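You operate a simulated robot arm through the tools that you are given. There is no shell and no other tool.

You run a simulated two-armed robot. Do the job below in one go: nothing can be reset, and whatever is moved stays where it is left.

Task
Load the green and purple corner pads on the turntable at PAD and lock it at BAND.
Fine: the red knob frees it and ends at HELD.
Where things are to end (x, y in the base frame): purple corner pad within 60 mm of [930, 600]; green corner pad within 60 mm of [800, 660].

The check looks at the end state, three seconds after you hand in, the way a careful person would. Anything else that was tipped, shoved, dropped, spilled or broken makes it a failure.

Robot
Two 7-joint arms with fingered hands on one trunk that stands fixed in place. Base frame: the origin is at the foot of the trunk, x ahead of it, y to its left, z up. Lengths are in mm, angles in degrees, forces in N, time in s.
The left shoulder is at [23, 269, 1072], the right one opposite. Each reaches about 1298 mm from its shoulder. Payload 5 kg a hand.
The TCP of each hand is the grasp point between the finger pads, 42 mm short of the fingertips. In the tool frame z runs along the fingers and y along their closing line. The gripper opens to 208 mm; its body begins 119 mm behind the TCP. The gripper is a hand of 4 fingers: y runs from the thumb to the fingers, the wrist lies at [0, 0, -317] in the tool frame, and closing takes about 1.5 s.
Orientation is told as [roll, pitch, yaw] about the base's x, y, z axes, in that order, counted from this pose: with the fingers straight down and closing along the base's y, the tool's x points along the base's -x, its y along +y and its z along -z.

Tools
- The arms move only by the tool apply_moves. It takes "left_plan", "right_plan" or both (then of equal length, played together; a hand with none holds still); each is text: rows parted by semicolons, each of 7 numbers parted by spaces: the turn, a rotation vector about the tool's x, y, z in degrees, then the shift along the tool's x, y, z in mm, then the opening, from 0 (shut) to 1 (fully open). In form: rx ry rz dx dy dz jaw; .... A call has 1 to 20 rows; each row shifts and turns the commanded pose from where the row before left it, along the tool's axes as they then stand. A row lasts 0.2 s, in which the tool goes at most 50 mm and 8.6 degrees; a call with a longer step from one row to the next is refused whole, and so is a gripper value outside its range. Where a pose cannot be reached the arm comes as near as it can. A force on the tool above 60 N (or 10 N above the force at the start of the call, whichever is more), or a blocked arm, ends the call early, and 0.2 s more pass. The fingers move at their own pace (about 153 mm/s each) and stop on an object; they squeeze with about 29 N. The grip force told is the motor's: it shows also when the fingers shut on nothing. Time passes only in rows, and 0.2 s behind the last, so rows that do not move let the fingers close. The reply holds the time, the measured pose of the TCP, the force on the tool along the base axes, the opening and the grip force, in the units named above and with some noise, with the torque about the TCP (base axes, N m) and any sound that the robot's microphone picked up, and new pictures: "show" is both (left out), scene, wrist or none (wrist: the cameras of the hands that moved).
- Cameras (640 x 400 px; columns grow to the right, rows downward): "scene" is now at [106.2, 80.8, 1337]; the picture's right is [0.93, -0.37, 0.00], its down [-0.21, -0.53, -0.83] and it looks along [0.30, 0.77, -0.56] (base axes); focal length 214 px, centre (320, 200). "left" rides on the left gripper at [-93, 1, -146] in its tool frame; the picture's right is [-0.01, -1.00, 0.00], its down [0.84, -0.01, -0.54] and it looks along [0.54, -0.01, 0.84] (tool axes); focal length 280 px, centre (320, 200). "right" rides on the right gripper at [93, 1, -146] in its tool frame; the picture's right is [-0.01, 1.00, 0.00], its down [-0.84, -0.01, -0.54] and it looks along [-0.54, -0.01, 0.84] (tool axes); focal length 280 px, centre (320, 200). There is no depth. A picture from a camera that has moved, and an enlarged one, comes with that camera's place and axes in the base frame and with its lens.
- slide_trunk(by): moves the trunk up (or, below 0, down) by that many mm; the arms and the scene camera ride with it, the base frame stays. It gives what a move gives, with no picture.
- preshape(shape, hand): the hand has 4 fingers and takes this shape, open, in about a second: jaw (thumb against the fingers, like two jaws); tri (thumb and two fingers); tip (a fingertip pinch); poke (one finger out to press); point (the index stretched); flat (the hand flat); cup (the hand cupped); fist (a fist). The gripper value then closes the fingers along that shape, each until it touches; the sizes above hold for jaw. It gives what a move gives, with no picture.
- turn_head(pan, tilt): turns the head with the scene camera to pan (to the left, within 80 degrees either way) and tilt (down, from -29 to 69), counted from straight ahead of the robot (the tilt from the chest, where the trunk bows). It gives what a move gives, and a new picture of the scene camera.
- enlarge(camera, box): a new picture of the part [left, top, right, bottom] of that camera's present view, enlarged. The clock stands still meanwhile.
- sign_off(): hands the job in; it is judged then, once.

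Nothing tells you positions but the pictures and the camera data. Unless the task says otherwise, let go and move clear before handing in.

The tools are called after ">>>" by a JSON object that holds its "api" and its "payload". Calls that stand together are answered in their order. apply_moves: Moves the arms, as the interface text tells. Its arguments: {"type":"object","properties":{"left_plan":{"type":"string"},"right_plan":{"type":"string"},"show":{"type":"string","enum":["both","scene","wrist","none"]}},"required":[]} The other tools are called the same way: slide_trunk (by) moves the trunk up or down; preshape (shape, hand) gives the hand a shape; turn_head (pan, tilt) turns the head that bears the scene camera; enlarge (camera, box) takes an enlarged picture of a part of a camera's view; sign_off () hands the job in.

At the start:

```text
time: 0.0
left_ee_pos: [447.4, 766.4, 1107.3]
left_ee_rot: [0.0, 0.0, 38.6]
left_contact_force: [0.2, 1.3, -0.2]
left_moment: [0.02, 0.02, 0.03]
left_width: 207.8
left_gripper_force: 0.0
left_shape: jaw
right_ee_pos: [549.2, 157.9, 1039.7]
right_ee_rot: [0.0, 0.0, 38.6]
right_contact_force: [-0.4, 0.4, -0.3]
right_moment: [-0.01, -0.01, 0.03]
right_width: 207.9
right_gripper_force: 0.1
right_shape: jaw
trunk travel left (down, up): [-450.0, 171.0]
head pan, tilt (commanded): [68.5, 34.4]
```

scene: 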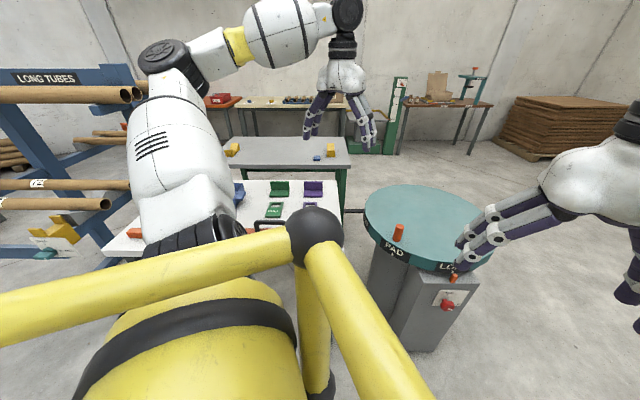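
right: 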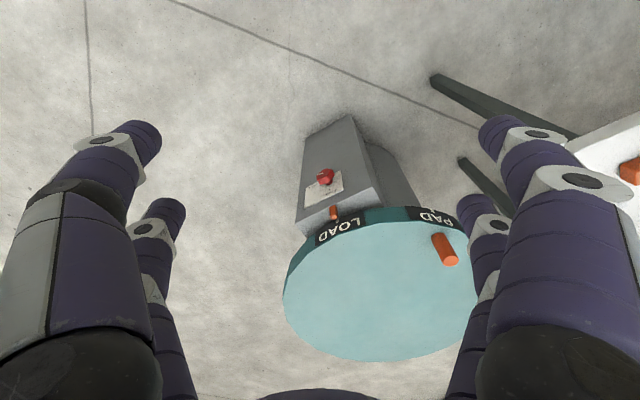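
left: 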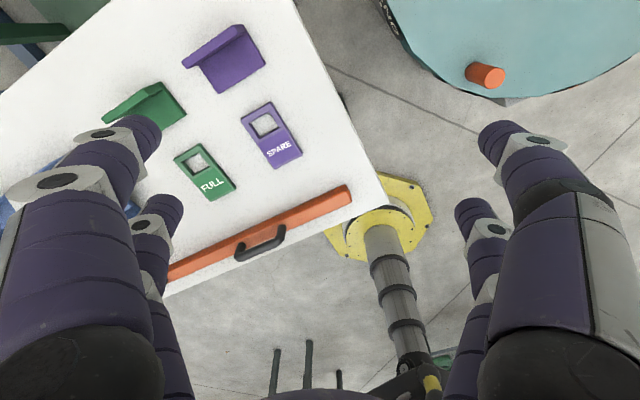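

I see a turntable (teal top, orange handle peg, PAD and LOAD labels on its rim, red knob on its pedestal) and a white table with green and purple corner pads plus FULL/SPARE tags. I'll first take enlarged looks to work out positions before moving anything.

>>> {"api": "enlarge", "payload": {"camera": "scene", "box": [340, 170, 520, 350]}}

>>> {"api": "enlarge", "payload": {"camera": "right", "box": [270, 100, 490, 370]}}

>>> {"api": "enlarge", "payload": {"camera": "left", "box": [80, 0, 400, 280]}}

>>> {"api": "enlarge", "payload": {"camera": "scene", "box": [100, 160, 360, 270]}}

```text
2.22 times, centred on (430, 260) of scene
camera zoom: at [106.2, 80.8, 1337.0], right [0.93, -0.37, 0.0], down [-0.21, -0.53, -0.83], along [0.3, 0.77, -0.56], focal length 477 px, centre (76, 67)
```

zoom: 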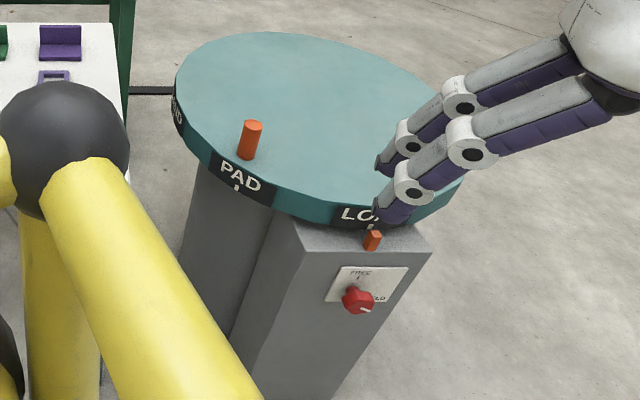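

```text
1.48 times, centred on (380, 235) of right
camera zoom: at [474.5, 100.4, 1186.5], right [-0.61, 0.79, 0.0], down [0.67, 0.52, 0.54], along [0.43, 0.33, -0.84], focal length 415 px, centre (231, 148)
```

zoom: 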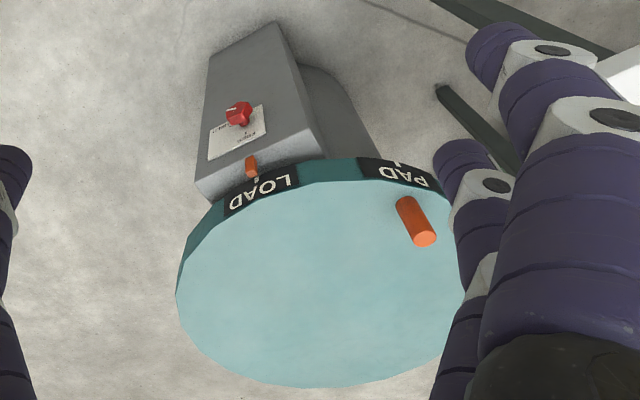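

```text
1.43 times, centred on (240, 140) of left
camera zoom: at [520.5, 826.2, 1255.3], right [0.64, -0.77, 0.0], down [-0.65, -0.54, 0.54], along [-0.42, -0.34, -0.84], focal length 401 px, centre (434, 286)
```

zoom: 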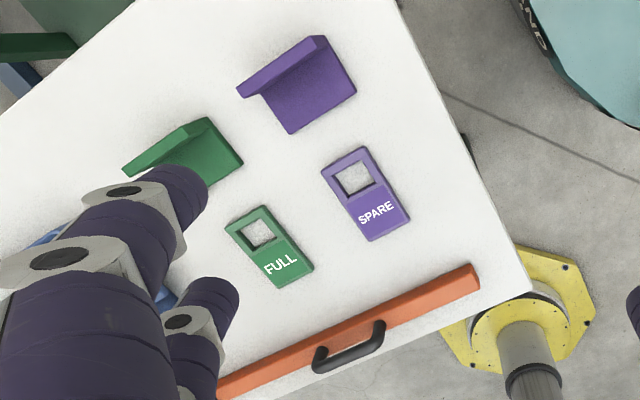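

```text
2.46 times, centred on (230, 215) of scene
camera zoom: at [106.2, 80.8, 1337.0], right [0.93, -0.37, 0.0], down [-0.21, -0.53, -0.83], along [0.3, 0.77, -0.56], focal length 528 px, centre (542, 163)
```

zoom: 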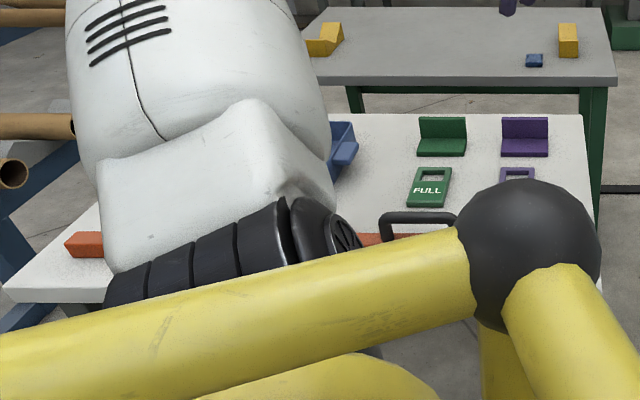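

I take the turntable axis to be near [882, 632] with its top at z about 705, the peg top near [638, 566, 771], the knob near [746, 331, 513], and the labels about 45° apart. I need finer looks at the knob panel, the pads and the rim labels.

>>> {"api": "enlarge", "payload": {"camera": "scene", "box": [420, 250, 480, 320]}}

>>> {"api": "enlarge", "payload": {"camera": "right", "box": [290, 140, 390, 240]}}

>>> {"api": "enlarge", "payload": {"camera": "left", "box": [160, 0, 320, 110]}}

>>> {"api": "enlarge", "payload": {"camera": "scene", "box": [250, 170, 340, 230]}}

>>> {"api": "turn_head", "payload": {"pan": 45, "tilt": 40}}

```text
5.71 times, centred on (450, 285) of scene
camera zoom: at [106.2, 80.8, 1337.0], right [0.93, -0.37, 0.0], down [-0.21, -0.53, -0.83], along [0.3, 0.77, -0.56], focal length 1226 px, centre (-423, -286)
```

zoom: 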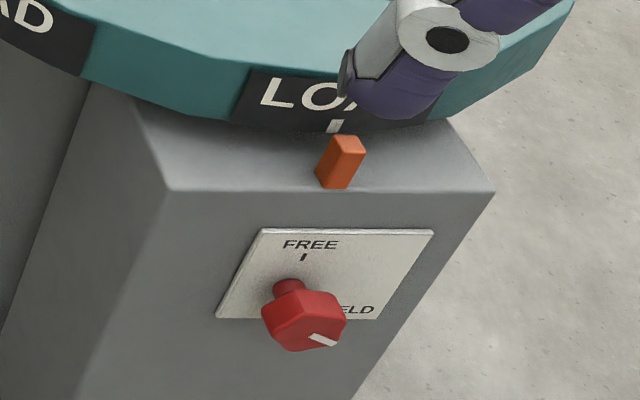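

```text
4.00 times, centred on (340, 190) of right
camera zoom: at [474.5, 100.4, 1186.5], right [-0.61, 0.79, 0.0], down [0.67, 0.52, 0.54], along [0.43, 0.33, -0.84], focal length 1122 px, centre (240, 240)
```

zoom: 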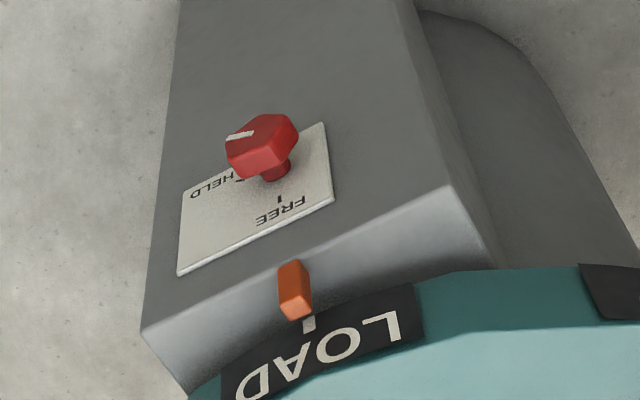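

```text
3.64 times, centred on (240, 55) of left
camera zoom: at [520.5, 826.2, 1255.3], right [0.64, -0.77, 0.0], down [-0.65, -0.54, 0.54], along [-0.42, -0.34, -0.84], focal length 1020 px, centre (611, 727)
```

zoom: 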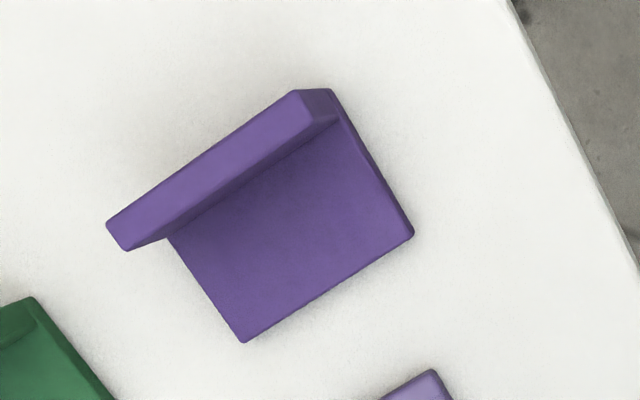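

```text
6.67 times, centred on (295, 200) of scene
camera zoom: at [106.2, 80.8, 1337.0], right [0.93, -0.37, 0.0], down [-0.21, -0.53, -0.83], along [0.3, 0.77, -0.56], focal length 1430 px, centre (487, 200)
```

zoom: 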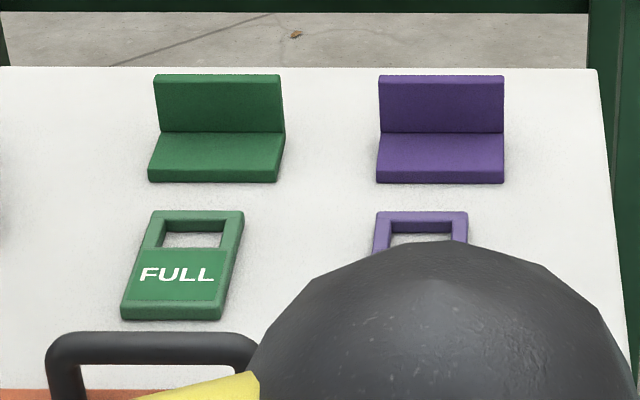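

```text
time: 0.9
left_ee_pos: [447.1, 767.0, 1108.6]
left_ee_rot: [0.0, 0.0, 38.7]
left_contact_force: [0.4, 0.7, 0.5]
left_moment: [0.01, -0.03, -0.02]
left_width: 207.9
left_gripper_force: 0.0
left_shape: jaw
right_ee_pos: [548.6, 157.7, 1040.3]
right_ee_rot: [0.0, 0.0, 38.7]
right_contact_force: [-0.3, -0.7, 0.1]
right_moment: [0.04, 0.0, 0.03]
right_width: 208.0
right_gripper_force: 0.0
right_shape: jaw
trunk travel left (down, up): [-450.0, 171.0]
head pan, tilt (commanded): [45.0, 40.0]
camera scene: at [133.9, 58.7, 1328.5], right [0.71, -0.71, 0.0], down [-0.45, -0.45, -0.77], along [0.54, 0.54, -0.64], focal length 214 px, centre (320, 200)
```

scene: 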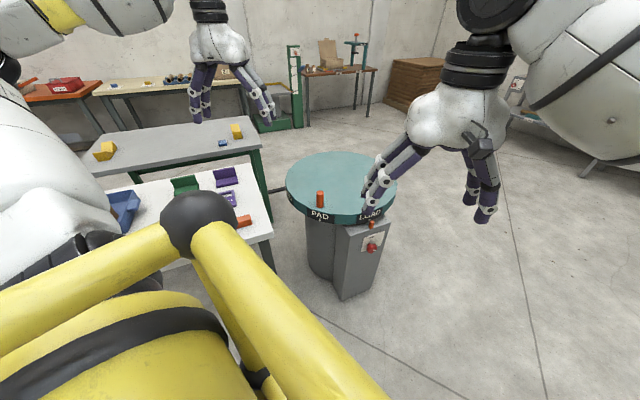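

The box face with the knob is vertical and faces about [-0.40, -0.92]; the knob now points at HELD (to the right) and FREE is straight up, so it needs about 90° counter-clockwise seen from the front. I'll first bring the right hand out and down in front of the panel.

>>> {"api": "apply_moves", "payload": {"right_plan": "0 0 -6.925 0 0 0 1; 0 0 -6.925 0 0 0 1; 0 0 -6.925 0 0 0 1; 0 0 -6.925 0 0 0 1; 0 0 0 -5.5 -16 40 1; 0 0 0 -5.5 -16 40 1; 0 0 0 -5.5 -16 40 1; 0 0 0 -5.5 -16 40 1; 0 0 0 -5.5 -16 40 1; 0 0 0 -5.5 -16 40 1", "show": "both"}}

```text
time: 3.1
left_ee_pos: [447.3, 766.1, 1107.6]
left_ee_rot: [0.0, 0.0, 38.7]
left_contact_force: [0.0, 0.1, 0.8]
left_moment: [-0.02, 0.12, 0.0]
left_width: 207.9
left_gripper_force: 0.2
left_shape: jaw
right_ee_pos: [652.6, 150.0, 799.1]
right_ee_rot: [0.0, 0.0, 66.4]
right_contact_force: [0.7, -0.3, -0.1]
right_moment: [0.04, 0.03, 0.03]
right_width: 207.8
right_gripper_force: 0.0
right_shape: jaw
trunk travel left (down, up): [-450.0, 171.0]
head pan, tilt (commanded): [45.0, 40.0]
camera scene: at [134.4, 58.7, 1328.4], right [0.71, -0.71, 0.0], down [-0.46, -0.45, -0.77], along [0.54, 0.54, -0.64], focal length 214 px, centre (320, 200)
camera right: at [611.2, 64.6, 945.9], right [-0.91, 0.41, 0.0], down [0.35, 0.77, 0.54], along [0.22, 0.49, -0.84], focal length 280 px, centre (320, 200)
```

scene: 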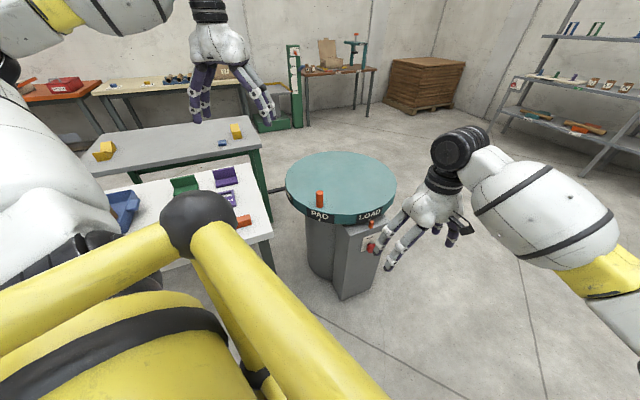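
right: 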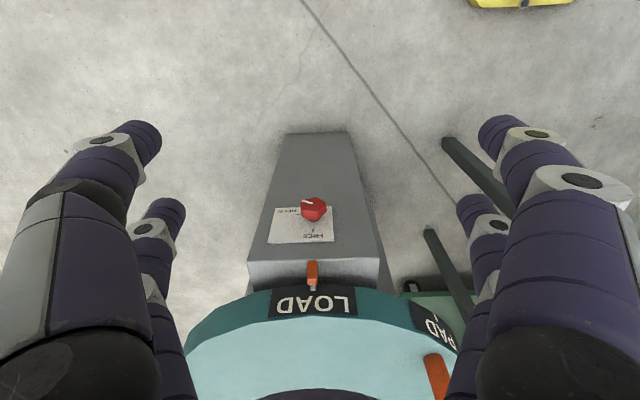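

The hand moved as commanded and the right camera now looks straight at the panel. I'll enlarge to refine the knob, the pointer and the disk before tipping the hand to horizontal.

>>> {"api": "enlarge", "payload": {"camera": "right", "box": [240, 170, 370, 320]}}

>>> {"api": "enlarge", "payload": {"camera": "scene", "box": [270, 140, 410, 310]}}

```text
2.67 times, centred on (305, 245) of right
camera zoom: at [611.2, 64.6, 945.9], right [-0.91, 0.41, 0.0], down [0.35, 0.77, 0.54], along [0.22, 0.49, -0.84], focal length 748 px, centre (360, 80)
```

zoom: 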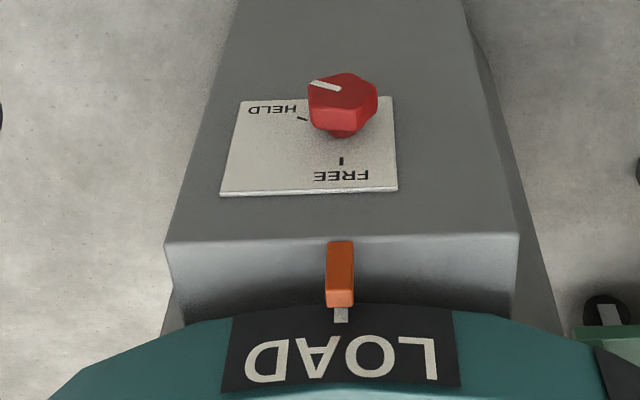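

```text
2.35 times, centred on (340, 225) of scene
camera zoom: at [134.4, 58.7, 1328.4], right [0.71, -0.71, 0.0], down [-0.46, -0.45, -0.77], along [0.54, 0.54, -0.64], focal length 505 px, centre (273, 141)
```

zoom: 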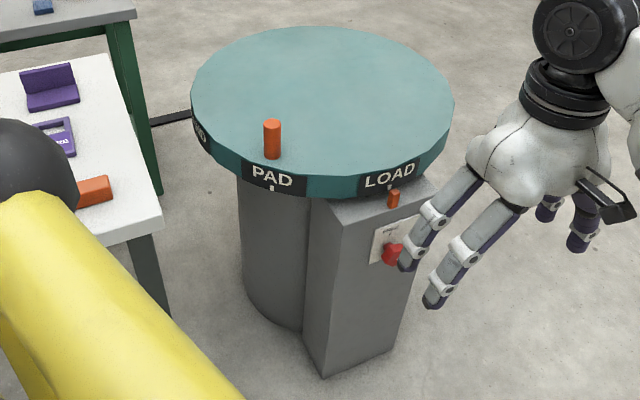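

The panel shows FREE straight up and HELD about 120° clockwise from it, with the knob axis at lateral centre, z about 513, face-on direction [0.40, 0.92]. Now I tip the right hand to horizontal, pointing at the panel.

>>> {"api": "apply_moves", "payload": {"right_plan": "0 -8.18 0 0 0 0 1; 0 -8.18 0 0 0 0 1; 0 -8.18 0 0 0 0 1; 0 -8.18 0 0 0 0 1; 0 -8.18 0 0 0 0 1; 0 -8.18 0 0 0 0 1; 0 -8.18 0 0 0 0 1; 0 -8.18 0 0 0 0 1; 0 -8.18 0 0 0 0 1; 0 -8.18 0 0 0 0 1; 0 -8.2 0 0 0 0 1", "show": "scene"}}

```text
time: 5.5
left_ee_pos: [447.8, 766.2, 1108.1]
left_ee_rot: [0.1, 0.0, 38.6]
left_contact_force: [0.3, 0.3, 0.1]
left_moment: [0.01, 0.05, 0.0]
left_width: 207.8
left_gripper_force: 0.0
left_shape: jaw
right_ee_pos: [650.8, 148.9, 800.1]
right_ee_rot: [-162.4, -89.7, -131.1]
right_contact_force: [0.4, 0.2, 1.0]
right_moment: [-0.2, 0.04, 0.11]
right_width: 207.7
right_gripper_force: 0.2
right_shape: jaw
trunk travel left (down, up): [-450.0, 171.0]
head pan, tilt (commanded): [45.0, 40.0]
camera scene: at [134.2, 58.5, 1328.4], right [0.71, -0.71, 0.0], down [-0.45, -0.45, -0.77], along [0.54, 0.54, -0.64], focal length 214 px, centre (320, 200)
```

scene: 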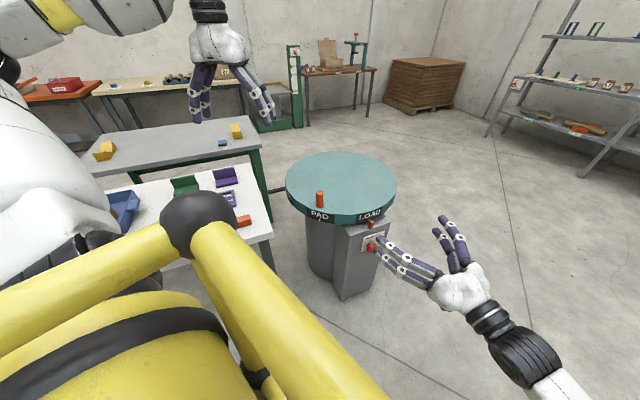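

The hand is horizontal and pointing at the panel. Next I lower it in front of the knob, keeping about 200 mm off the face.

>>> {"api": "apply_moves", "payload": {"right_plan": "0 0 0 47.8 -2.35 4.95 1; 0 0 0 47.8 -2.35 4.95 1; 0 0 0 47.8 -2.35 4.95 1; 0 0 0 47.8 -2.35 4.95 1; 0 0 0 47.8 -2.35 4.95 1; 0 0 0 47.8 -2.35 4.95 0.6", "show": "both"}}

```text
time: 6.9
left_ee_pos: [447.9, 765.9, 1106.9]
left_ee_rot: [0.0, 0.1, 38.6]
left_contact_force: [0.8, 0.2, -0.5]
left_moment: [0.05, 0.03, -0.02]
left_width: 207.8
left_gripper_force: 0.0
left_shape: jaw
right_ee_pos: [676.1, 169.1, 513.7]
right_ee_rot: [-139.2, -89.9, -154.5]
right_contact_force: [1.5, -1.1, 1.4]
right_moment: [-0.21, 0.11, 0.27]
right_width: 125.5
right_gripper_force: 0.0
right_shape: jaw
trunk travel left (down, up): [-450.0, 171.0]
head pan, tilt (commanded): [45.0, 40.0]
camera scene: at [134.1, 58.5, 1328.4], right [0.71, -0.71, 0.0], down [-0.45, -0.45, -0.77], along [0.54, 0.54, -0.64], focal length 214 px, centre (320, 200)
camera right: at [615.7, 35.9, 420.1], right [-0.92, 0.4, 0.01], down [-0.21, -0.5, 0.84], along [0.34, 0.77, 0.54], focal length 280 px, centre (320, 200)
```

scene: 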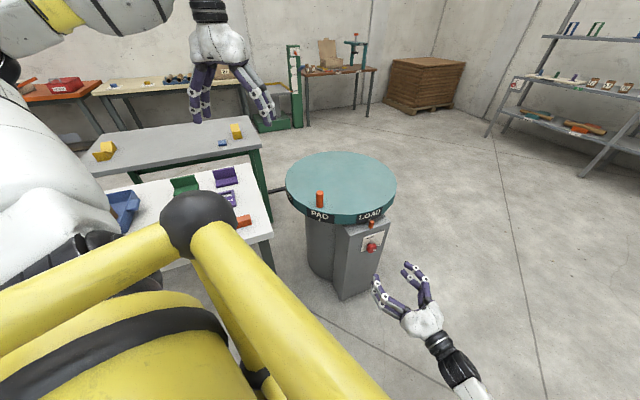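
right: 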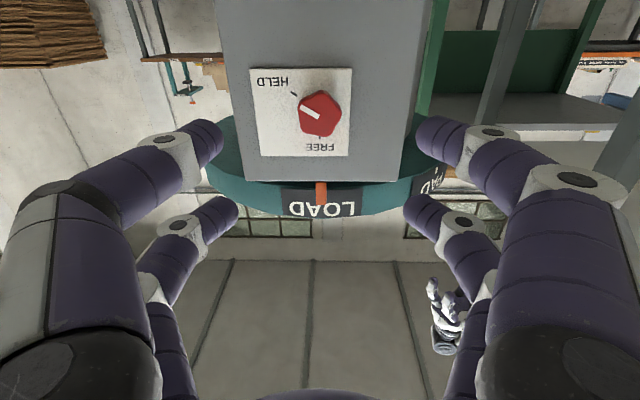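

I'm facing the panel with the fingers partly closed. I'll enlarge the knob to see its shape and the mark's angle.

>>> {"api": "enlarge", "payload": {"camera": "right", "box": [240, 55, 370, 165]}}

>>> {"api": "enlarge", "payload": {"camera": "right", "box": [190, 90, 450, 240]}}

```text
3.64 times, centred on (305, 110) of right
camera zoom: at [615.7, 35.9, 420.1], right [-0.92, 0.4, 0.01], down [-0.21, -0.5, 0.84], along [0.34, 0.77, 0.54], focal length 1020 px, centre (374, 527)
```

zoom: 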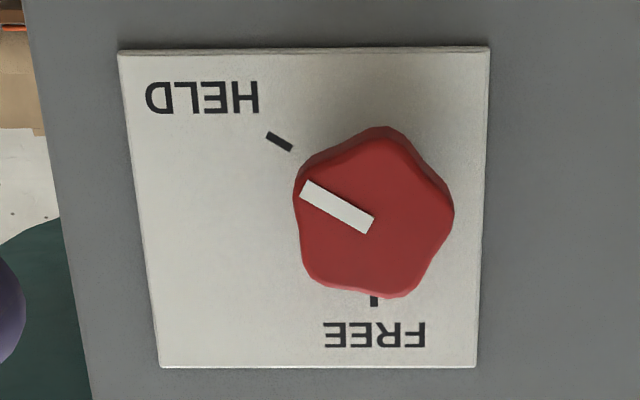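

```text
2.46 times, centred on (320, 165) of right
camera zoom: at [615.7, 35.9, 420.1], right [-0.92, 0.4, 0.01], down [-0.21, -0.5, 0.84], along [0.34, 0.77, 0.54], focal length 690 px, centre (320, 286)
```

zoom: 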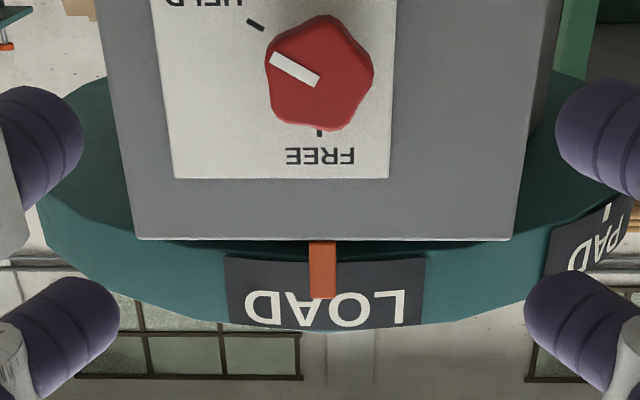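

The knob is five-lobed, about 49 mm across, with the mark at HELD. The jaw shape has two fingers per side spaced wide, so I'll try the "tri" shape and see how the fingers sit.

>>> {"api": "preshape", "payload": {"hand": "right", "shape": "tri"}}

>>> {"api": "apply_moves", "payload": {"right_plan": "0 0 0 0 0 0 1; 0 0 0 0 0 0 1", "show": "wrist"}}

>>> {"api": "apply_moves", "payload": {"right_plan": "0 0 0 0 0 0 0.3; 0 0 0 0 0 0 0.3; 0 0 0 0 0 0 0.3; 0 0 0 0 0 0 0.3; 0 0 0 0 0 0 0.3; 0 0 0 0 0 0 0.3; 0 0 0 0 0 0 0.3", "show": "wrist"}}

```text
time: 7.8
left_ee_pos: [447.8, 766.2, 1107.4]
left_ee_rot: [0.0, 0.0, 38.8]
left_contact_force: [0.1, 0.1, -1.2]
left_moment: [-0.01, 0.0, 0.0]
left_width: 207.7
left_gripper_force: 0.0
left_shape: jaw
right_ee_pos: [675.6, 170.2, 512.9]
right_ee_rot: [-5.7, -90.0, 72.0]
right_contact_force: [-0.3, 0.5, -0.7]
right_moment: [-0.04, -0.02, 0.01]
right_width: 207.9
right_gripper_force: 0.0
right_shape: tri
trunk travel left (down, up): [-450.0, 171.0]
head pan, tilt (commanded): [45.0, 40.0]
```

```text
time: 8.4
left_ee_pos: [448.3, 766.0, 1108.5]
left_ee_rot: [0.0, 0.0, 38.7]
left_contact_force: [-0.2, 0.6, -0.2]
left_moment: [0.01, -0.03, 0.02]
left_width: 207.8
left_gripper_force: 0.0
left_shape: jaw
right_ee_pos: [674.8, 169.4, 512.4]
right_ee_rot: [-22.8, -89.9, 89.3]
right_contact_force: [0.3, -0.1, -0.3]
right_moment: [0.01, 0.0, -0.03]
right_width: 207.9
right_gripper_force: 0.1
right_shape: tri
trunk travel left (down, up): [-450.0, 171.0]
head pan, tilt (commanded): [45.0, 40.0]
camera right: at [614.5, 36.4, 419.7], right [-0.92, 0.4, 0.01], down [-0.2, -0.5, 0.84], along [0.34, 0.77, 0.54], focal length 280 px, centre (320, 200)
```

right: 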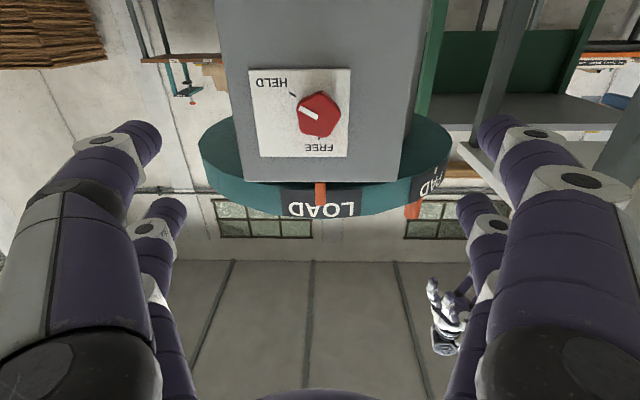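

```text
time: 10.0
left_ee_pos: [447.9, 765.7, 1108.0]
left_ee_rot: [0.0, 0.0, 38.7]
left_contact_force: [0.3, 1.1, 0.0]
left_moment: [0.01, 0.01, 0.0]
left_width: 207.5
left_gripper_force: 0.1
left_shape: jaw
right_ee_pos: [674.8, 169.9, 512.5]
right_ee_rot: [5.0, -90.0, 61.4]
right_contact_force: [0.5, -0.2, -0.3]
right_moment: [-0.01, 0.01, 0.0]
right_width: 62.7
right_gripper_force: 0.1
right_shape: tri
trunk travel left (down, up): [-450.0, 171.0]
head pan, tilt (commanded): [45.0, 40.0]
camera right: at [614.5, 36.4, 419.8], right [-0.92, 0.4, 0.01], down [-0.2, -0.5, 0.84], along [0.34, 0.77, 0.54], focal length 280 px, centre (320, 200)
```

right: 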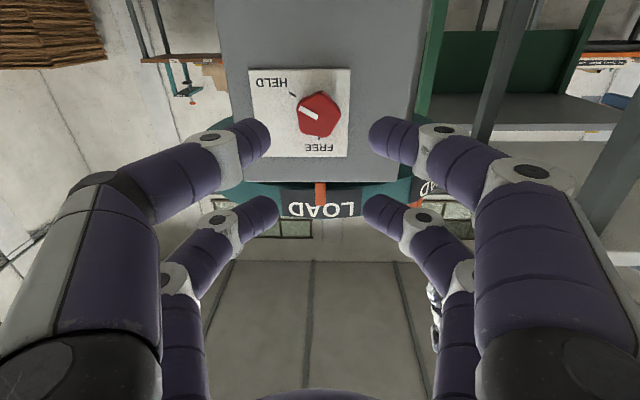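

The tri shape still shows the fingers two by two. I'll check the "tip" pinch, which may bring the fingertips together better for a small knob.

>>> {"api": "preshape", "payload": {"hand": "right", "shape": "tip"}}

>>> {"api": "apply_moves", "payload": {"right_plan": "0 0 0 0 0 0 0.4; 0 0 0 0 0 0 0.4; 0 0 0 0 0 0 0.4; 0 0 0 0 0 0 0.4; 0 0 0 0 0 0 0.4; 0 0 0 0 0 0 0.4; 0 0 0 0 0 0 0.4", "show": "wrist"}}

```text
time: 10.9
left_ee_pos: [448.5, 766.4, 1106.8]
left_ee_rot: [0.1, 0.1, 38.7]
left_contact_force: [-0.4, -0.2, -0.1]
left_moment: [0.01, 0.0, -0.01]
left_width: 207.9
left_gripper_force: 0.0
left_shape: jaw
right_ee_pos: [675.3, 170.8, 513.5]
right_ee_rot: [12.7, -90.0, 53.8]
right_contact_force: [0.2, -0.1, -0.6]
right_moment: [-0.01, 0.03, -0.01]
right_width: 208.2
right_gripper_force: 0.0
right_shape: tip
trunk travel left (down, up): [-450.0, 171.0]
head pan, tilt (commanded): [45.0, 40.0]
```

```text
time: 12.5
left_ee_pos: [446.5, 766.5, 1106.8]
left_ee_rot: [0.0, 0.0, 38.7]
left_contact_force: [-0.4, -0.4, 0.4]
left_moment: [-0.01, 0.02, 0.0]
left_width: 207.9
left_gripper_force: 0.0
left_shape: jaw
right_ee_pos: [675.0, 170.2, 513.2]
right_ee_rot: [10.8, -90.0, 55.5]
right_contact_force: [0.5, -0.1, -0.1]
right_moment: [-0.03, 0.02, -0.01]
right_width: 83.8
right_gripper_force: 0.0
right_shape: tip
trunk travel left (down, up): [-450.0, 171.0]
head pan, tilt (commanded): [45.0, 40.0]
camera right: at [614.5, 36.4, 419.8], right [-0.92, 0.4, 0.01], down [-0.2, -0.5, 0.84], along [0.34, 0.77, 0.54], focal length 280 px, centre (320, 200)
```

right: 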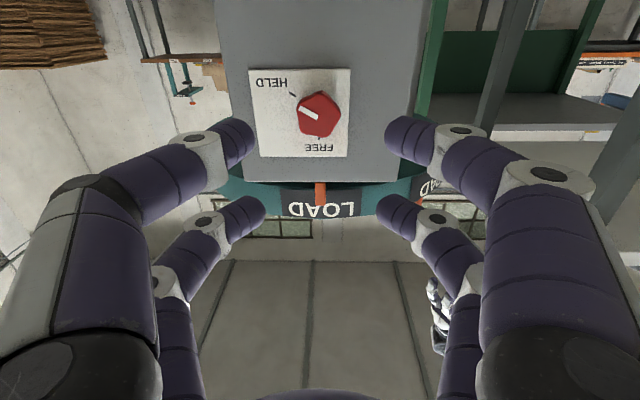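

All shapes keep the same 2×2 finger layout, which will cage the five-lobed knob when centred. I'll go back to "jaw", pre-roll the hand +60° so the −120° turn is centred in the wrist's range, and then approach.

>>> {"api": "preshape", "payload": {"hand": "right", "shape": "jaw"}}

>>> {"api": "apply_moves", "payload": {"right_plan": "0 0 7.5 0 0 0 0.6; 0 0 7.5 0 0 0 0.6; 0 0 7.5 0 0 0 0.6; 0 0 7.5 0 0 0 0.6; 0 0 7.5 0 0 0 0.6; 0 0 7.5 0 0 0 0.6; 0 0 7.5 0 0 0 0.6; 0 0 7.5 0 0 0 0.6; 0 0 0 0 0 35 0.6; 0 0 0 0 0 35 0.6; 0 0 0 0 0 35 0.6; 0 0 0 0 0 20 0.6", "show": "both"}}

```text
time: 13.4
left_ee_pos: [446.8, 766.2, 1108.1]
left_ee_rot: [0.0, 0.0, 38.6]
left_contact_force: [0.6, 0.6, -0.3]
left_moment: [0.0, 0.02, 0.01]
left_width: 207.9
left_gripper_force: 0.0
left_shape: jaw
right_ee_pos: [675.8, 169.6, 513.2]
right_ee_rot: [14.1, -90.0, 52.2]
right_contact_force: [0.2, 0.2, 1.0]
right_moment: [0.0, 0.03, -0.01]
right_width: 208.1
right_gripper_force: 0.1
right_shape: jaw
trunk travel left (down, up): [-450.0, 171.0]
head pan, tilt (commanded): [45.0, 40.0]
```

```text
time: 16.0
left_ee_pos: [447.1, 767.6, 1107.0]
left_ee_rot: [0.1, 0.0, 38.8]
left_contact_force: [-0.1, 0.3, -1.3]
left_moment: [-0.05, 0.0, -0.01]
left_width: 208.0
left_gripper_force: 0.2
left_shape: jaw
right_ee_pos: [725.8, 285.9, 513.9]
right_ee_rot: [90.1, -30.1, -23.6]
right_contact_force: [-0.5, -1.0, -0.5]
right_moment: [0.05, -0.03, 0.03]
right_width: 124.9
right_gripper_force: 0.0
right_shape: jaw
trunk travel left (down, up): [-450.0, 171.0]
head pan, tilt (commanded): [45.0, 40.0]
camera scene: at [133.8, 58.9, 1328.5], right [0.71, -0.71, 0.0], down [-0.45, -0.45, -0.77], along [0.54, 0.54, -0.64], focal length 214 px, centre (320, 200)
camera right: at [591.5, 185.1, 468.6], right [-0.45, 0.2, 0.87], down [0.46, -0.79, 0.41], along [0.77, 0.58, 0.26], focal length 280 px, centre (320, 200)
```

scene: 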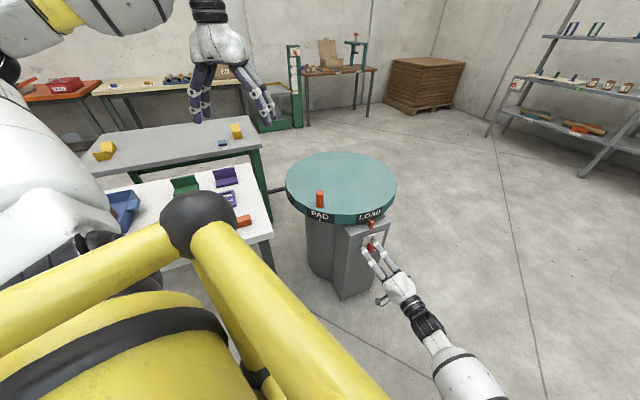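
right: 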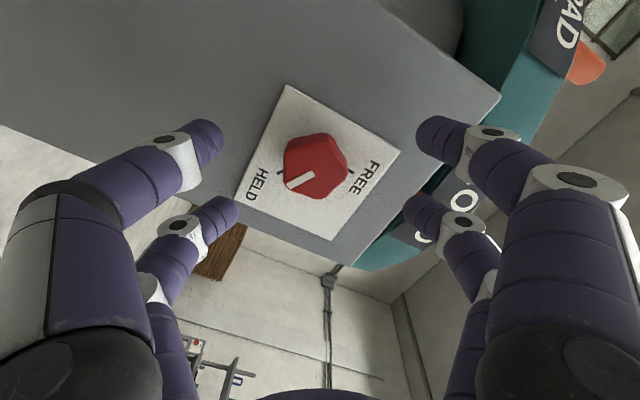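

The knob is centred on the tool axis and about 76 mm separates the TCP from the panel. I'll close to about 75 mm opening and ease forward, watching the contact force.

>>> {"api": "apply_moves", "payload": {"right_plan": "0 0 0 0 0.6 0 0.36; 0 0 0 0 0 0 0.36; 0 0 0 0 0 0 0.36; 0 0 0 0 0 5 0.36; 0 0 0 0 0 5 0.36; 0 0 0 0 0 5 0.36", "show": "both"}}

>>> {"api": "enlarge", "payload": {"camera": "right", "box": [200, 90, 440, 260]}}

>>> {"api": "enlarge", "payload": {"camera": "scene", "box": [340, 205, 430, 300]}}

```text
time: 17.4
left_ee_pos: [446.9, 767.1, 1107.5]
left_ee_rot: [0.0, 0.0, 38.7]
left_contact_force: [-0.2, 0.9, 0.0]
left_moment: [-0.01, 0.0, 0.02]
left_width: 207.9
left_gripper_force: 0.1
left_shape: jaw
right_ee_pos: [730.4, 299.5, 514.3]
right_ee_rot: [90.1, -30.0, -23.6]
right_contact_force: [-0.5, -0.9, 0.1]
right_moment: [0.0, -0.02, 0.03]
right_width: 75.1
right_gripper_force: 0.0
right_shape: jaw
trunk travel left (down, up): [-450.0, 171.0]
head pan, tilt (commanded): [45.0, 40.0]
camera scene: at [133.9, 58.6, 1328.5], right [0.71, -0.71, 0.0], down [-0.45, -0.45, -0.77], along [0.54, 0.54, -0.64], focal length 214 px, centre (320, 200)
camera right: at [596.7, 198.6, 469.0], right [-0.45, 0.19, 0.87], down [0.46, -0.79, 0.41], along [0.77, 0.58, 0.26], focal length 280 px, centre (320, 200)
```

scene: 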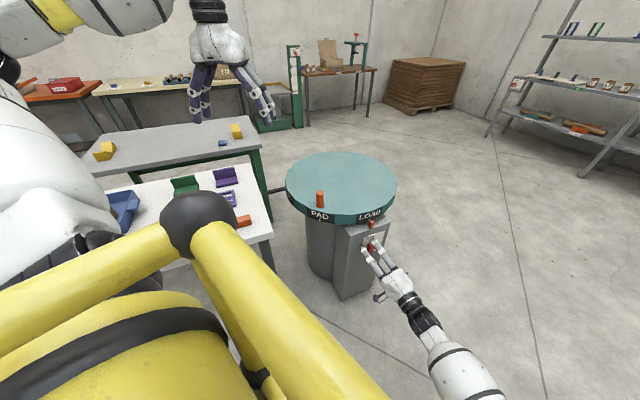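
right: 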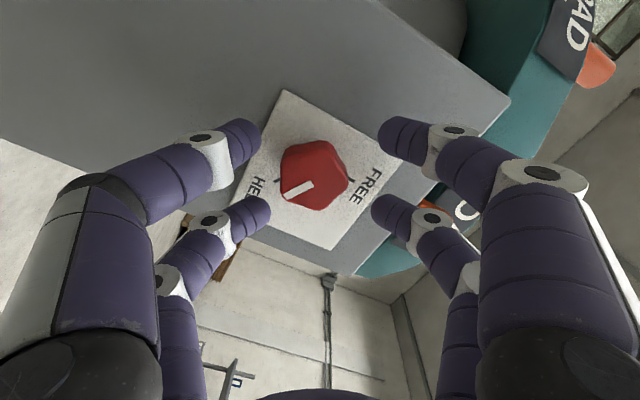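

```text
2.35 times, centred on (320, 175) of right
camera zoom: at [596.7, 198.6, 469.0], right [-0.45, 0.19, 0.87], down [0.46, -0.79, 0.41], along [0.77, 0.58, 0.26], focal length 660 px, centre (320, 259)
```

zoom: 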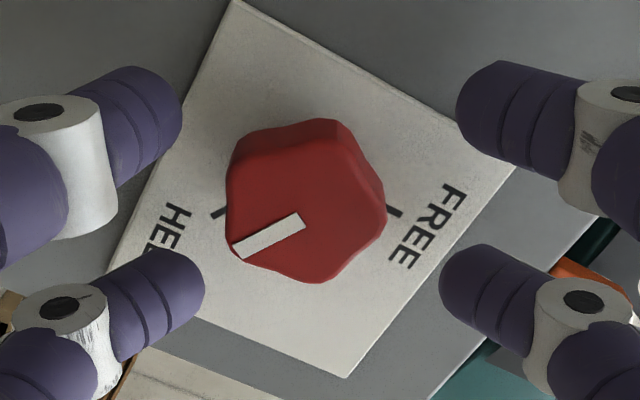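

```text
4.21 times, centred on (385, 252) of scene
camera zoom: at [133.9, 58.6, 1328.5], right [0.71, -0.71, 0.0], down [-0.45, -0.45, -0.77], along [0.54, 0.54, -0.64], focal length 903 px, centre (46, -21)
```

zoom: 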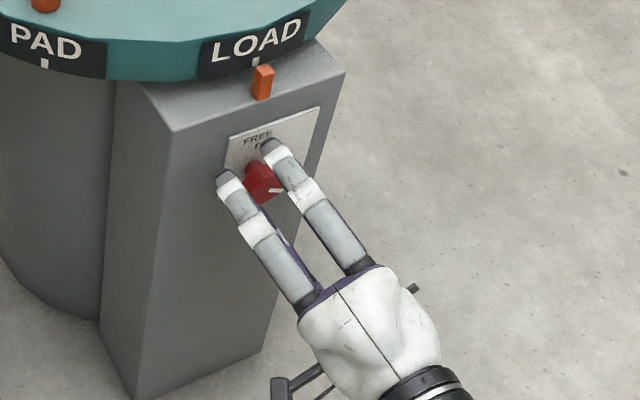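

The four fingertips sit evenly around the knob. I advance 10 mm more and close gently to grip.

>>> {"api": "apply_moves", "payload": {"right_plan": "0 0 0 0 0 5 0.36; 0 0 0 0 0 5 0.36; 0 0 0 0 0 0 0.36", "show": "none"}}

>>> {"api": "apply_moves", "payload": {"right_plan": "0 0 0 0 0 0 0; 0 0 0 0 0 0 0; 0 0 0 0 0 0 0; 0 0 0 0 0 0 0; 0 0 0 0 0 0 0", "show": "wrist"}}

>>> {"api": "enlarge", "payload": {"camera": "right", "box": [200, 90, 440, 260]}}

```text
time: 18.2
left_ee_pos: [447.1, 765.5, 1107.5]
left_ee_rot: [0.0, 0.0, 38.7]
left_contact_force: [0.4, -0.6, 0.9]
left_moment: [-0.01, -0.03, 0.0]
left_width: 207.9
left_gripper_force: 0.2
left_shape: jaw
right_ee_pos: [734.5, 308.3, 514.0]
right_ee_rot: [90.1, -30.0, -23.6]
right_contact_force: [-0.4, 0.2, 0.5]
right_moment: [-0.02, 0.04, 0.0]
right_width: 75.2
right_gripper_force: 0.0
right_shape: jaw
trunk travel left (down, up): [-450.0, 171.0]
head pan, tilt (commanded): [45.0, 40.0]
```

```text
time: 19.4
left_ee_pos: [448.2, 767.3, 1107.3]
left_ee_rot: [0.0, 0.0, 38.8]
left_contact_force: [0.4, -0.2, -0.7]
left_moment: [-0.01, 0.0, 0.01]
left_width: 207.9
left_gripper_force: 0.1
left_shape: jaw
right_ee_pos: [735.4, 310.0, 514.6]
right_ee_rot: [90.1, -30.0, -23.6]
right_contact_force: [10.3, 9.5, 3.4]
right_moment: [0.09, -0.03, 0.0]
right_width: 5.9
right_gripper_force: 29.1
right_shape: jaw
trunk travel left (down, up): [-450.0, 171.0]
head pan, tilt (commanded): [45.0, 40.0]
camera right: at [601.2, 208.2, 469.3], right [-0.45, 0.19, 0.87], down [0.46, -0.79, 0.41], along [0.77, 0.58, 0.26], focal length 280 px, centre (320, 200)
```

right: 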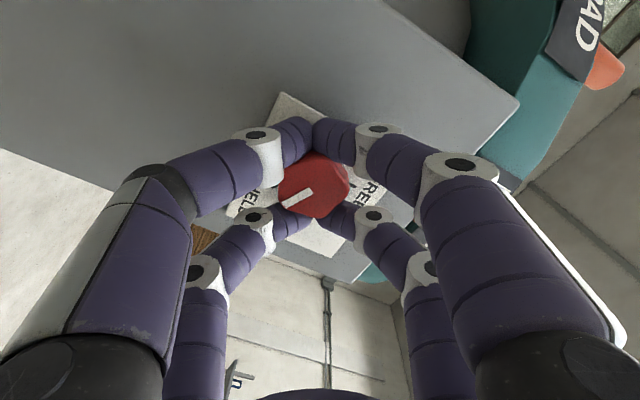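

```text
2.35 times, centred on (320, 175) of right
camera zoom: at [601.2, 208.2, 469.3], right [-0.45, 0.19, 0.87], down [0.46, -0.79, 0.41], along [0.77, 0.58, 0.26], focal length 660 px, centre (320, 259)
```

zoom: 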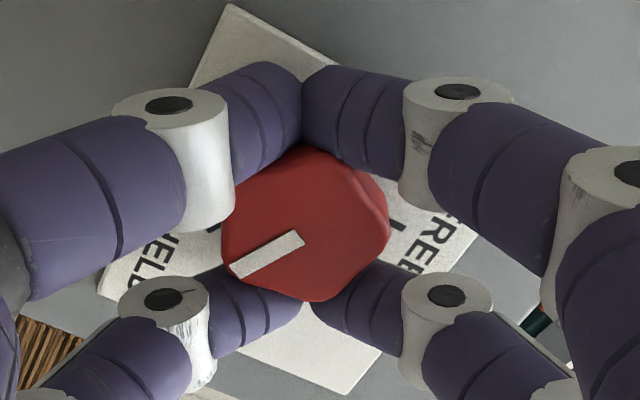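

The fingers have closed onto the knob as a cage (5.9 mm residual opening, some contact force). I'll turn a small amount first and check whether the mark follows.

>>> {"api": "apply_moves", "payload": {"right_plan": "0 0 -6 0 0 0 0; 0 0 -6 0 0 0 0; 0 0 -6 0 0 0 0; 0 0 -6 0 0 0 0; 0 0 -6 0 0 0 0", "show": "wrist"}}

>>> {"api": "enlarge", "payload": {"camera": "right", "box": [200, 90, 440, 260]}}

```text
time: 20.6
left_ee_pos: [446.8, 768.0, 1108.1]
left_ee_rot: [0.0, 0.0, 38.8]
left_contact_force: [-0.1, -1.0, 0.1]
left_moment: [0.02, 0.0, -0.01]
left_width: 207.9
left_gripper_force: 0.0
left_shape: jaw
right_ee_pos: [733.8, 310.0, 511.6]
right_ee_rot: [89.9, -60.1, -23.4]
right_contact_force: [-0.4, 16.4, -2.0]
right_moment: [0.02, 0.03, 0.3]
right_width: 5.4
right_gripper_force: 28.8
right_shape: jaw
trunk travel left (down, up): [-450.0, 171.0]
head pan, tilt (commanded): [45.0, 40.0]
camera right: at [630.9, 194.8, 432.7], right [-0.79, 0.34, 0.51], down [0.18, -0.67, 0.72], along [0.59, 0.66, 0.46], focal length 280 px, centre (320, 200)
```

right: 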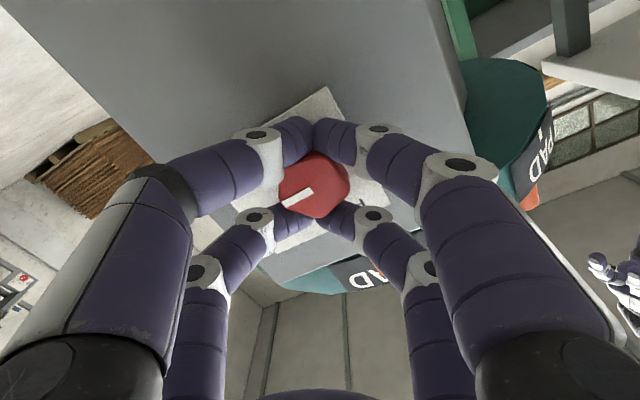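

```text
2.35 times, centred on (320, 175) of right
camera zoom: at [630.9, 194.8, 432.7], right [-0.79, 0.34, 0.51], down [0.18, -0.67, 0.72], along [0.59, 0.66, 0.46], focal length 660 px, centre (320, 259)
```

zoom: 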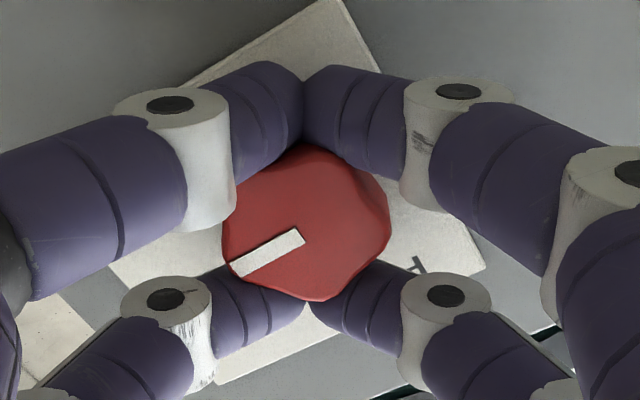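

The knob follows the hand. I continue the turn toward FREE.

>>> {"api": "apply_moves", "payload": {"right_plan": "0 0 -7.5 0 0 0 0; 0 0 -7.5 0 0 0 0; 0 0 -7.5 0 0 0 0; 0 0 -7.5 0 0 0 0; 0 0 -7.5 0 0 0 0; 0 0 -7.5 0 0 0 0; 0 0 -7.5 0 0 0 0; 0 0 -7.5 0 0 0 0", "show": "wrist"}}

>>> {"api": "enlarge", "payload": {"camera": "right", "box": [200, 90, 440, 260]}}

```text
time: 22.4
left_ee_pos: [449.1, 767.7, 1107.3]
left_ee_rot: [0.0, 0.0, 38.6]
left_contact_force: [0.4, -0.4, 1.0]
left_moment: [-0.03, 0.04, 0.02]
left_width: 207.8
left_gripper_force: 0.1
left_shape: jaw
right_ee_pos: [735.1, 308.9, 509.7]
right_ee_rot: [-89.4, -60.0, 155.8]
right_contact_force: [-1.3, 23.5, -37.9]
right_moment: [-0.74, 0.44, 0.56]
right_width: 3.1
right_gripper_force: 28.5
right_shape: jaw
trunk travel left (down, up): [-450.0, 171.0]
head pan, tilt (commanded): [45.0, 40.0]
camera right: at [717.7, 156.0, 428.7], right [-0.8, 0.35, -0.49], down [-0.59, -0.32, 0.74], along [0.1, 0.88, 0.47], focal length 280 px, centre (320, 200)
```

right: 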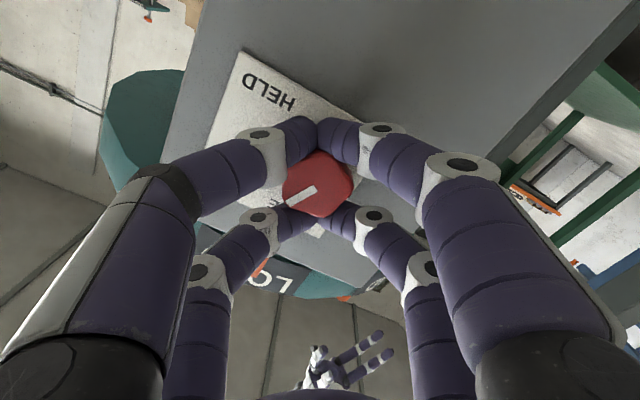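

```text
2.35 times, centred on (320, 175) of right
camera zoom: at [717.7, 156.0, 428.7], right [-0.8, 0.35, -0.49], down [-0.59, -0.32, 0.74], along [0.1, 0.88, 0.47], focal length 660 px, centre (320, 259)
```

zoom: 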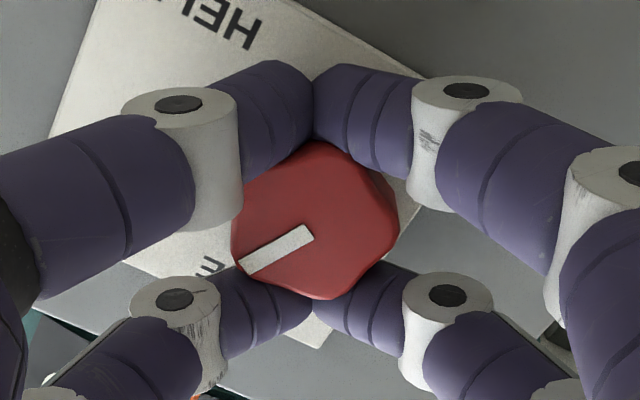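

The knob has turned about 90° with a sideways force building up (tool pushed down by ~38 N). I'll ease the hand 3 mm down to relieve it, then finish the last 30°.

>>> {"api": "apply_moves", "payload": {"right_plan": "0 0 0 2.6 1.5 0 0; 0 0 0 0.9 0.5 0 0", "show": "none"}}

>>> {"api": "apply_moves", "payload": {"right_plan": "0 0 -5 0 0 0 0; 0 0 -5 0 0 0 0; 0 0 -5 0 0 0 0; 0 0 -5 0 0 0 0", "show": "wrist"}}

>>> {"api": "enlarge", "payload": {"camera": "right", "box": [200, 90, 440, 260]}}

```text
time: 23.0
left_ee_pos: [448.4, 766.9, 1107.8]
left_ee_rot: [0.0, 0.1, 38.7]
left_contact_force: [-0.3, -0.4, 0.3]
left_moment: [0.02, 0.0, 0.0]
left_width: 207.9
left_gripper_force: 0.0
left_shape: jaw
right_ee_pos: [735.9, 309.5, 510.3]
right_ee_rot: [-89.9, -60.0, 156.4]
right_contact_force: [-9.2, 12.5, -26.3]
right_moment: [-0.58, 0.35, 0.59]
right_width: 3.1
right_gripper_force: 29.5
right_shape: jaw
trunk travel left (down, up): [-450.0, 171.0]
head pan, tilt (commanded): [45.0, 40.0]
```

```text
time: 24.0
left_ee_pos: [448.5, 767.0, 1106.3]
left_ee_rot: [0.0, 0.2, 38.7]
left_contact_force: [0.7, -0.8, -0.1]
left_moment: [-0.01, -0.04, 0.0]
left_width: 207.9
left_gripper_force: 0.0
left_shape: jaw
right_ee_pos: [735.4, 309.2, 508.2]
right_ee_rot: [-89.9, -39.9, 156.2]
right_contact_force: [-0.8, 12.7, -25.4]
right_moment: [-0.47, 0.25, 0.48]
right_width: 3.4
right_gripper_force: 29.2
right_shape: jaw
trunk travel left (down, up): [-450.0, 171.0]
head pan, tilt (commanded): [45.0, 40.0]
camera right: at [741.4, 146.2, 447.7], right [-0.6, 0.26, -0.76], down [-0.8, -0.24, 0.55], along [-0.03, 0.94, 0.35], focal length 280 px, centre (320, 200)
```

right: 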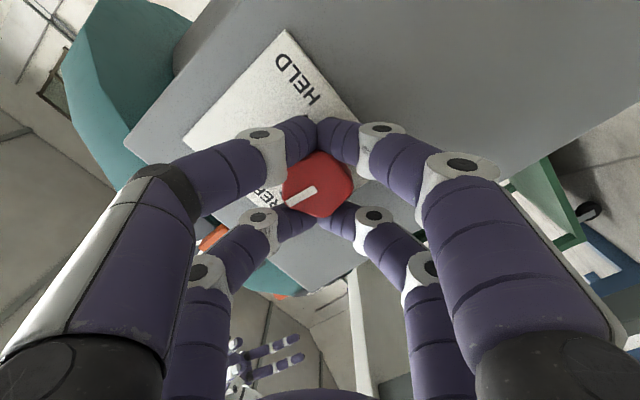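

```text
2.35 times, centred on (320, 175) of right
camera zoom: at [741.4, 146.2, 447.7], right [-0.6, 0.26, -0.76], down [-0.8, -0.24, 0.55], along [-0.03, 0.94, 0.35], focal length 660 px, centre (320, 259)
```

zoom: 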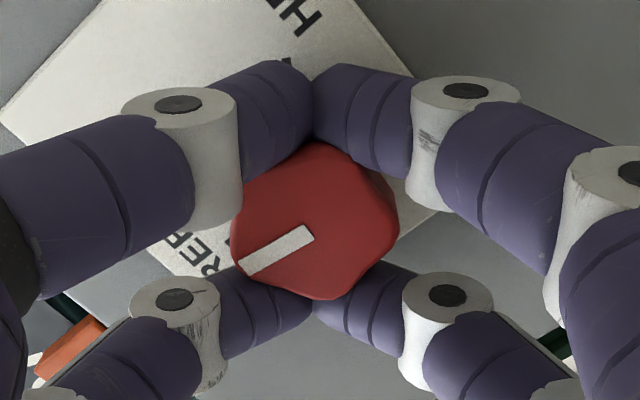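

The mark is almost at FREE; 10° more should reach it.

>>> {"api": "apply_moves", "payload": {"right_plan": "0 0 -5 0 0 0 0; 0 0 -5 0 0 0 0; 0 0 0 0 0 0 0", "show": "wrist"}}

>>> {"api": "enlarge", "payload": {"camera": "right", "box": [200, 90, 440, 260]}}

>>> {"api": "enlarge", "payload": {"camera": "scene", "box": [340, 205, 430, 300]}}

```text
time: 24.8
left_ee_pos: [448.2, 767.3, 1106.5]
left_ee_rot: [0.0, 0.1, 38.7]
left_contact_force: [-0.6, -0.5, -1.0]
left_moment: [-0.02, 0.0, 0.01]
left_width: 207.9
left_gripper_force: 0.0
left_shape: jaw
right_ee_pos: [736.1, 308.2, 506.9]
right_ee_rot: [-89.8, -29.9, 156.2]
right_contact_force: [6.5, 13.8, -26.4]
right_moment: [-0.43, 0.71, 0.26]
right_width: 2.9
right_gripper_force: 28.7
right_shape: jaw
trunk travel left (down, up): [-450.0, 171.0]
head pan, tilt (commanded): [45.0, 40.0]
camera right: at [750.2, 142.2, 460.7], right [-0.47, 0.2, -0.86], down [-0.88, -0.2, 0.43], along [-0.08, 0.96, 0.27], focal length 280 px, centre (320, 200)
```

right: 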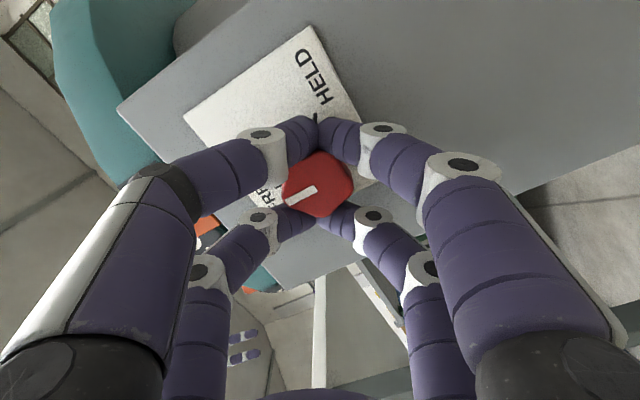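

```text
2.35 times, centred on (320, 175) of right
camera zoom: at [750.2, 142.2, 460.7], right [-0.47, 0.2, -0.86], down [-0.88, -0.2, 0.43], along [-0.08, 0.96, 0.27], focal length 660 px, centre (320, 259)
```

zoom: 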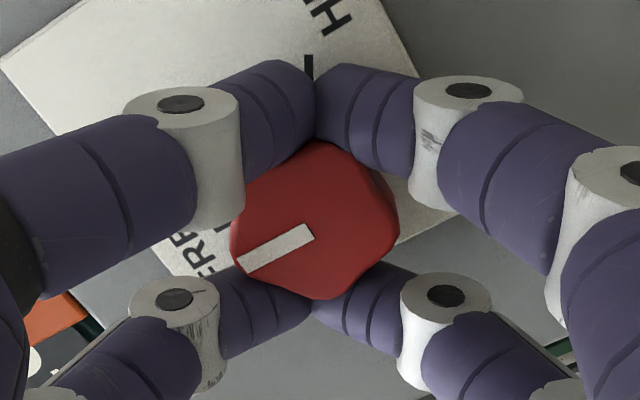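

```text
4.21 times, centred on (385, 252) of scene
camera zoom: at [135.4, 59.5, 1328.2], right [0.71, -0.71, 0.0], down [-0.46, -0.46, -0.77], along [0.54, 0.54, -0.64], focal length 903 px, centre (46, -21)
```

zoom: 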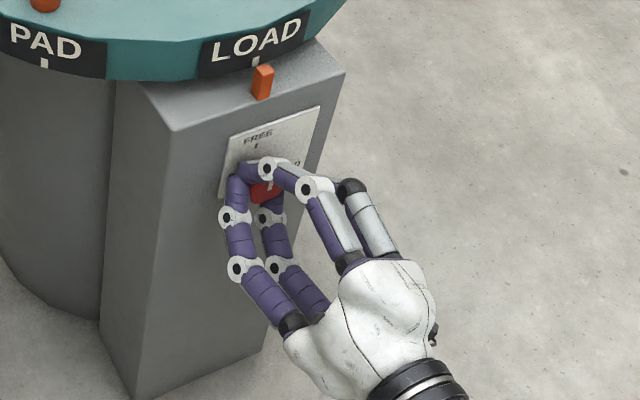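

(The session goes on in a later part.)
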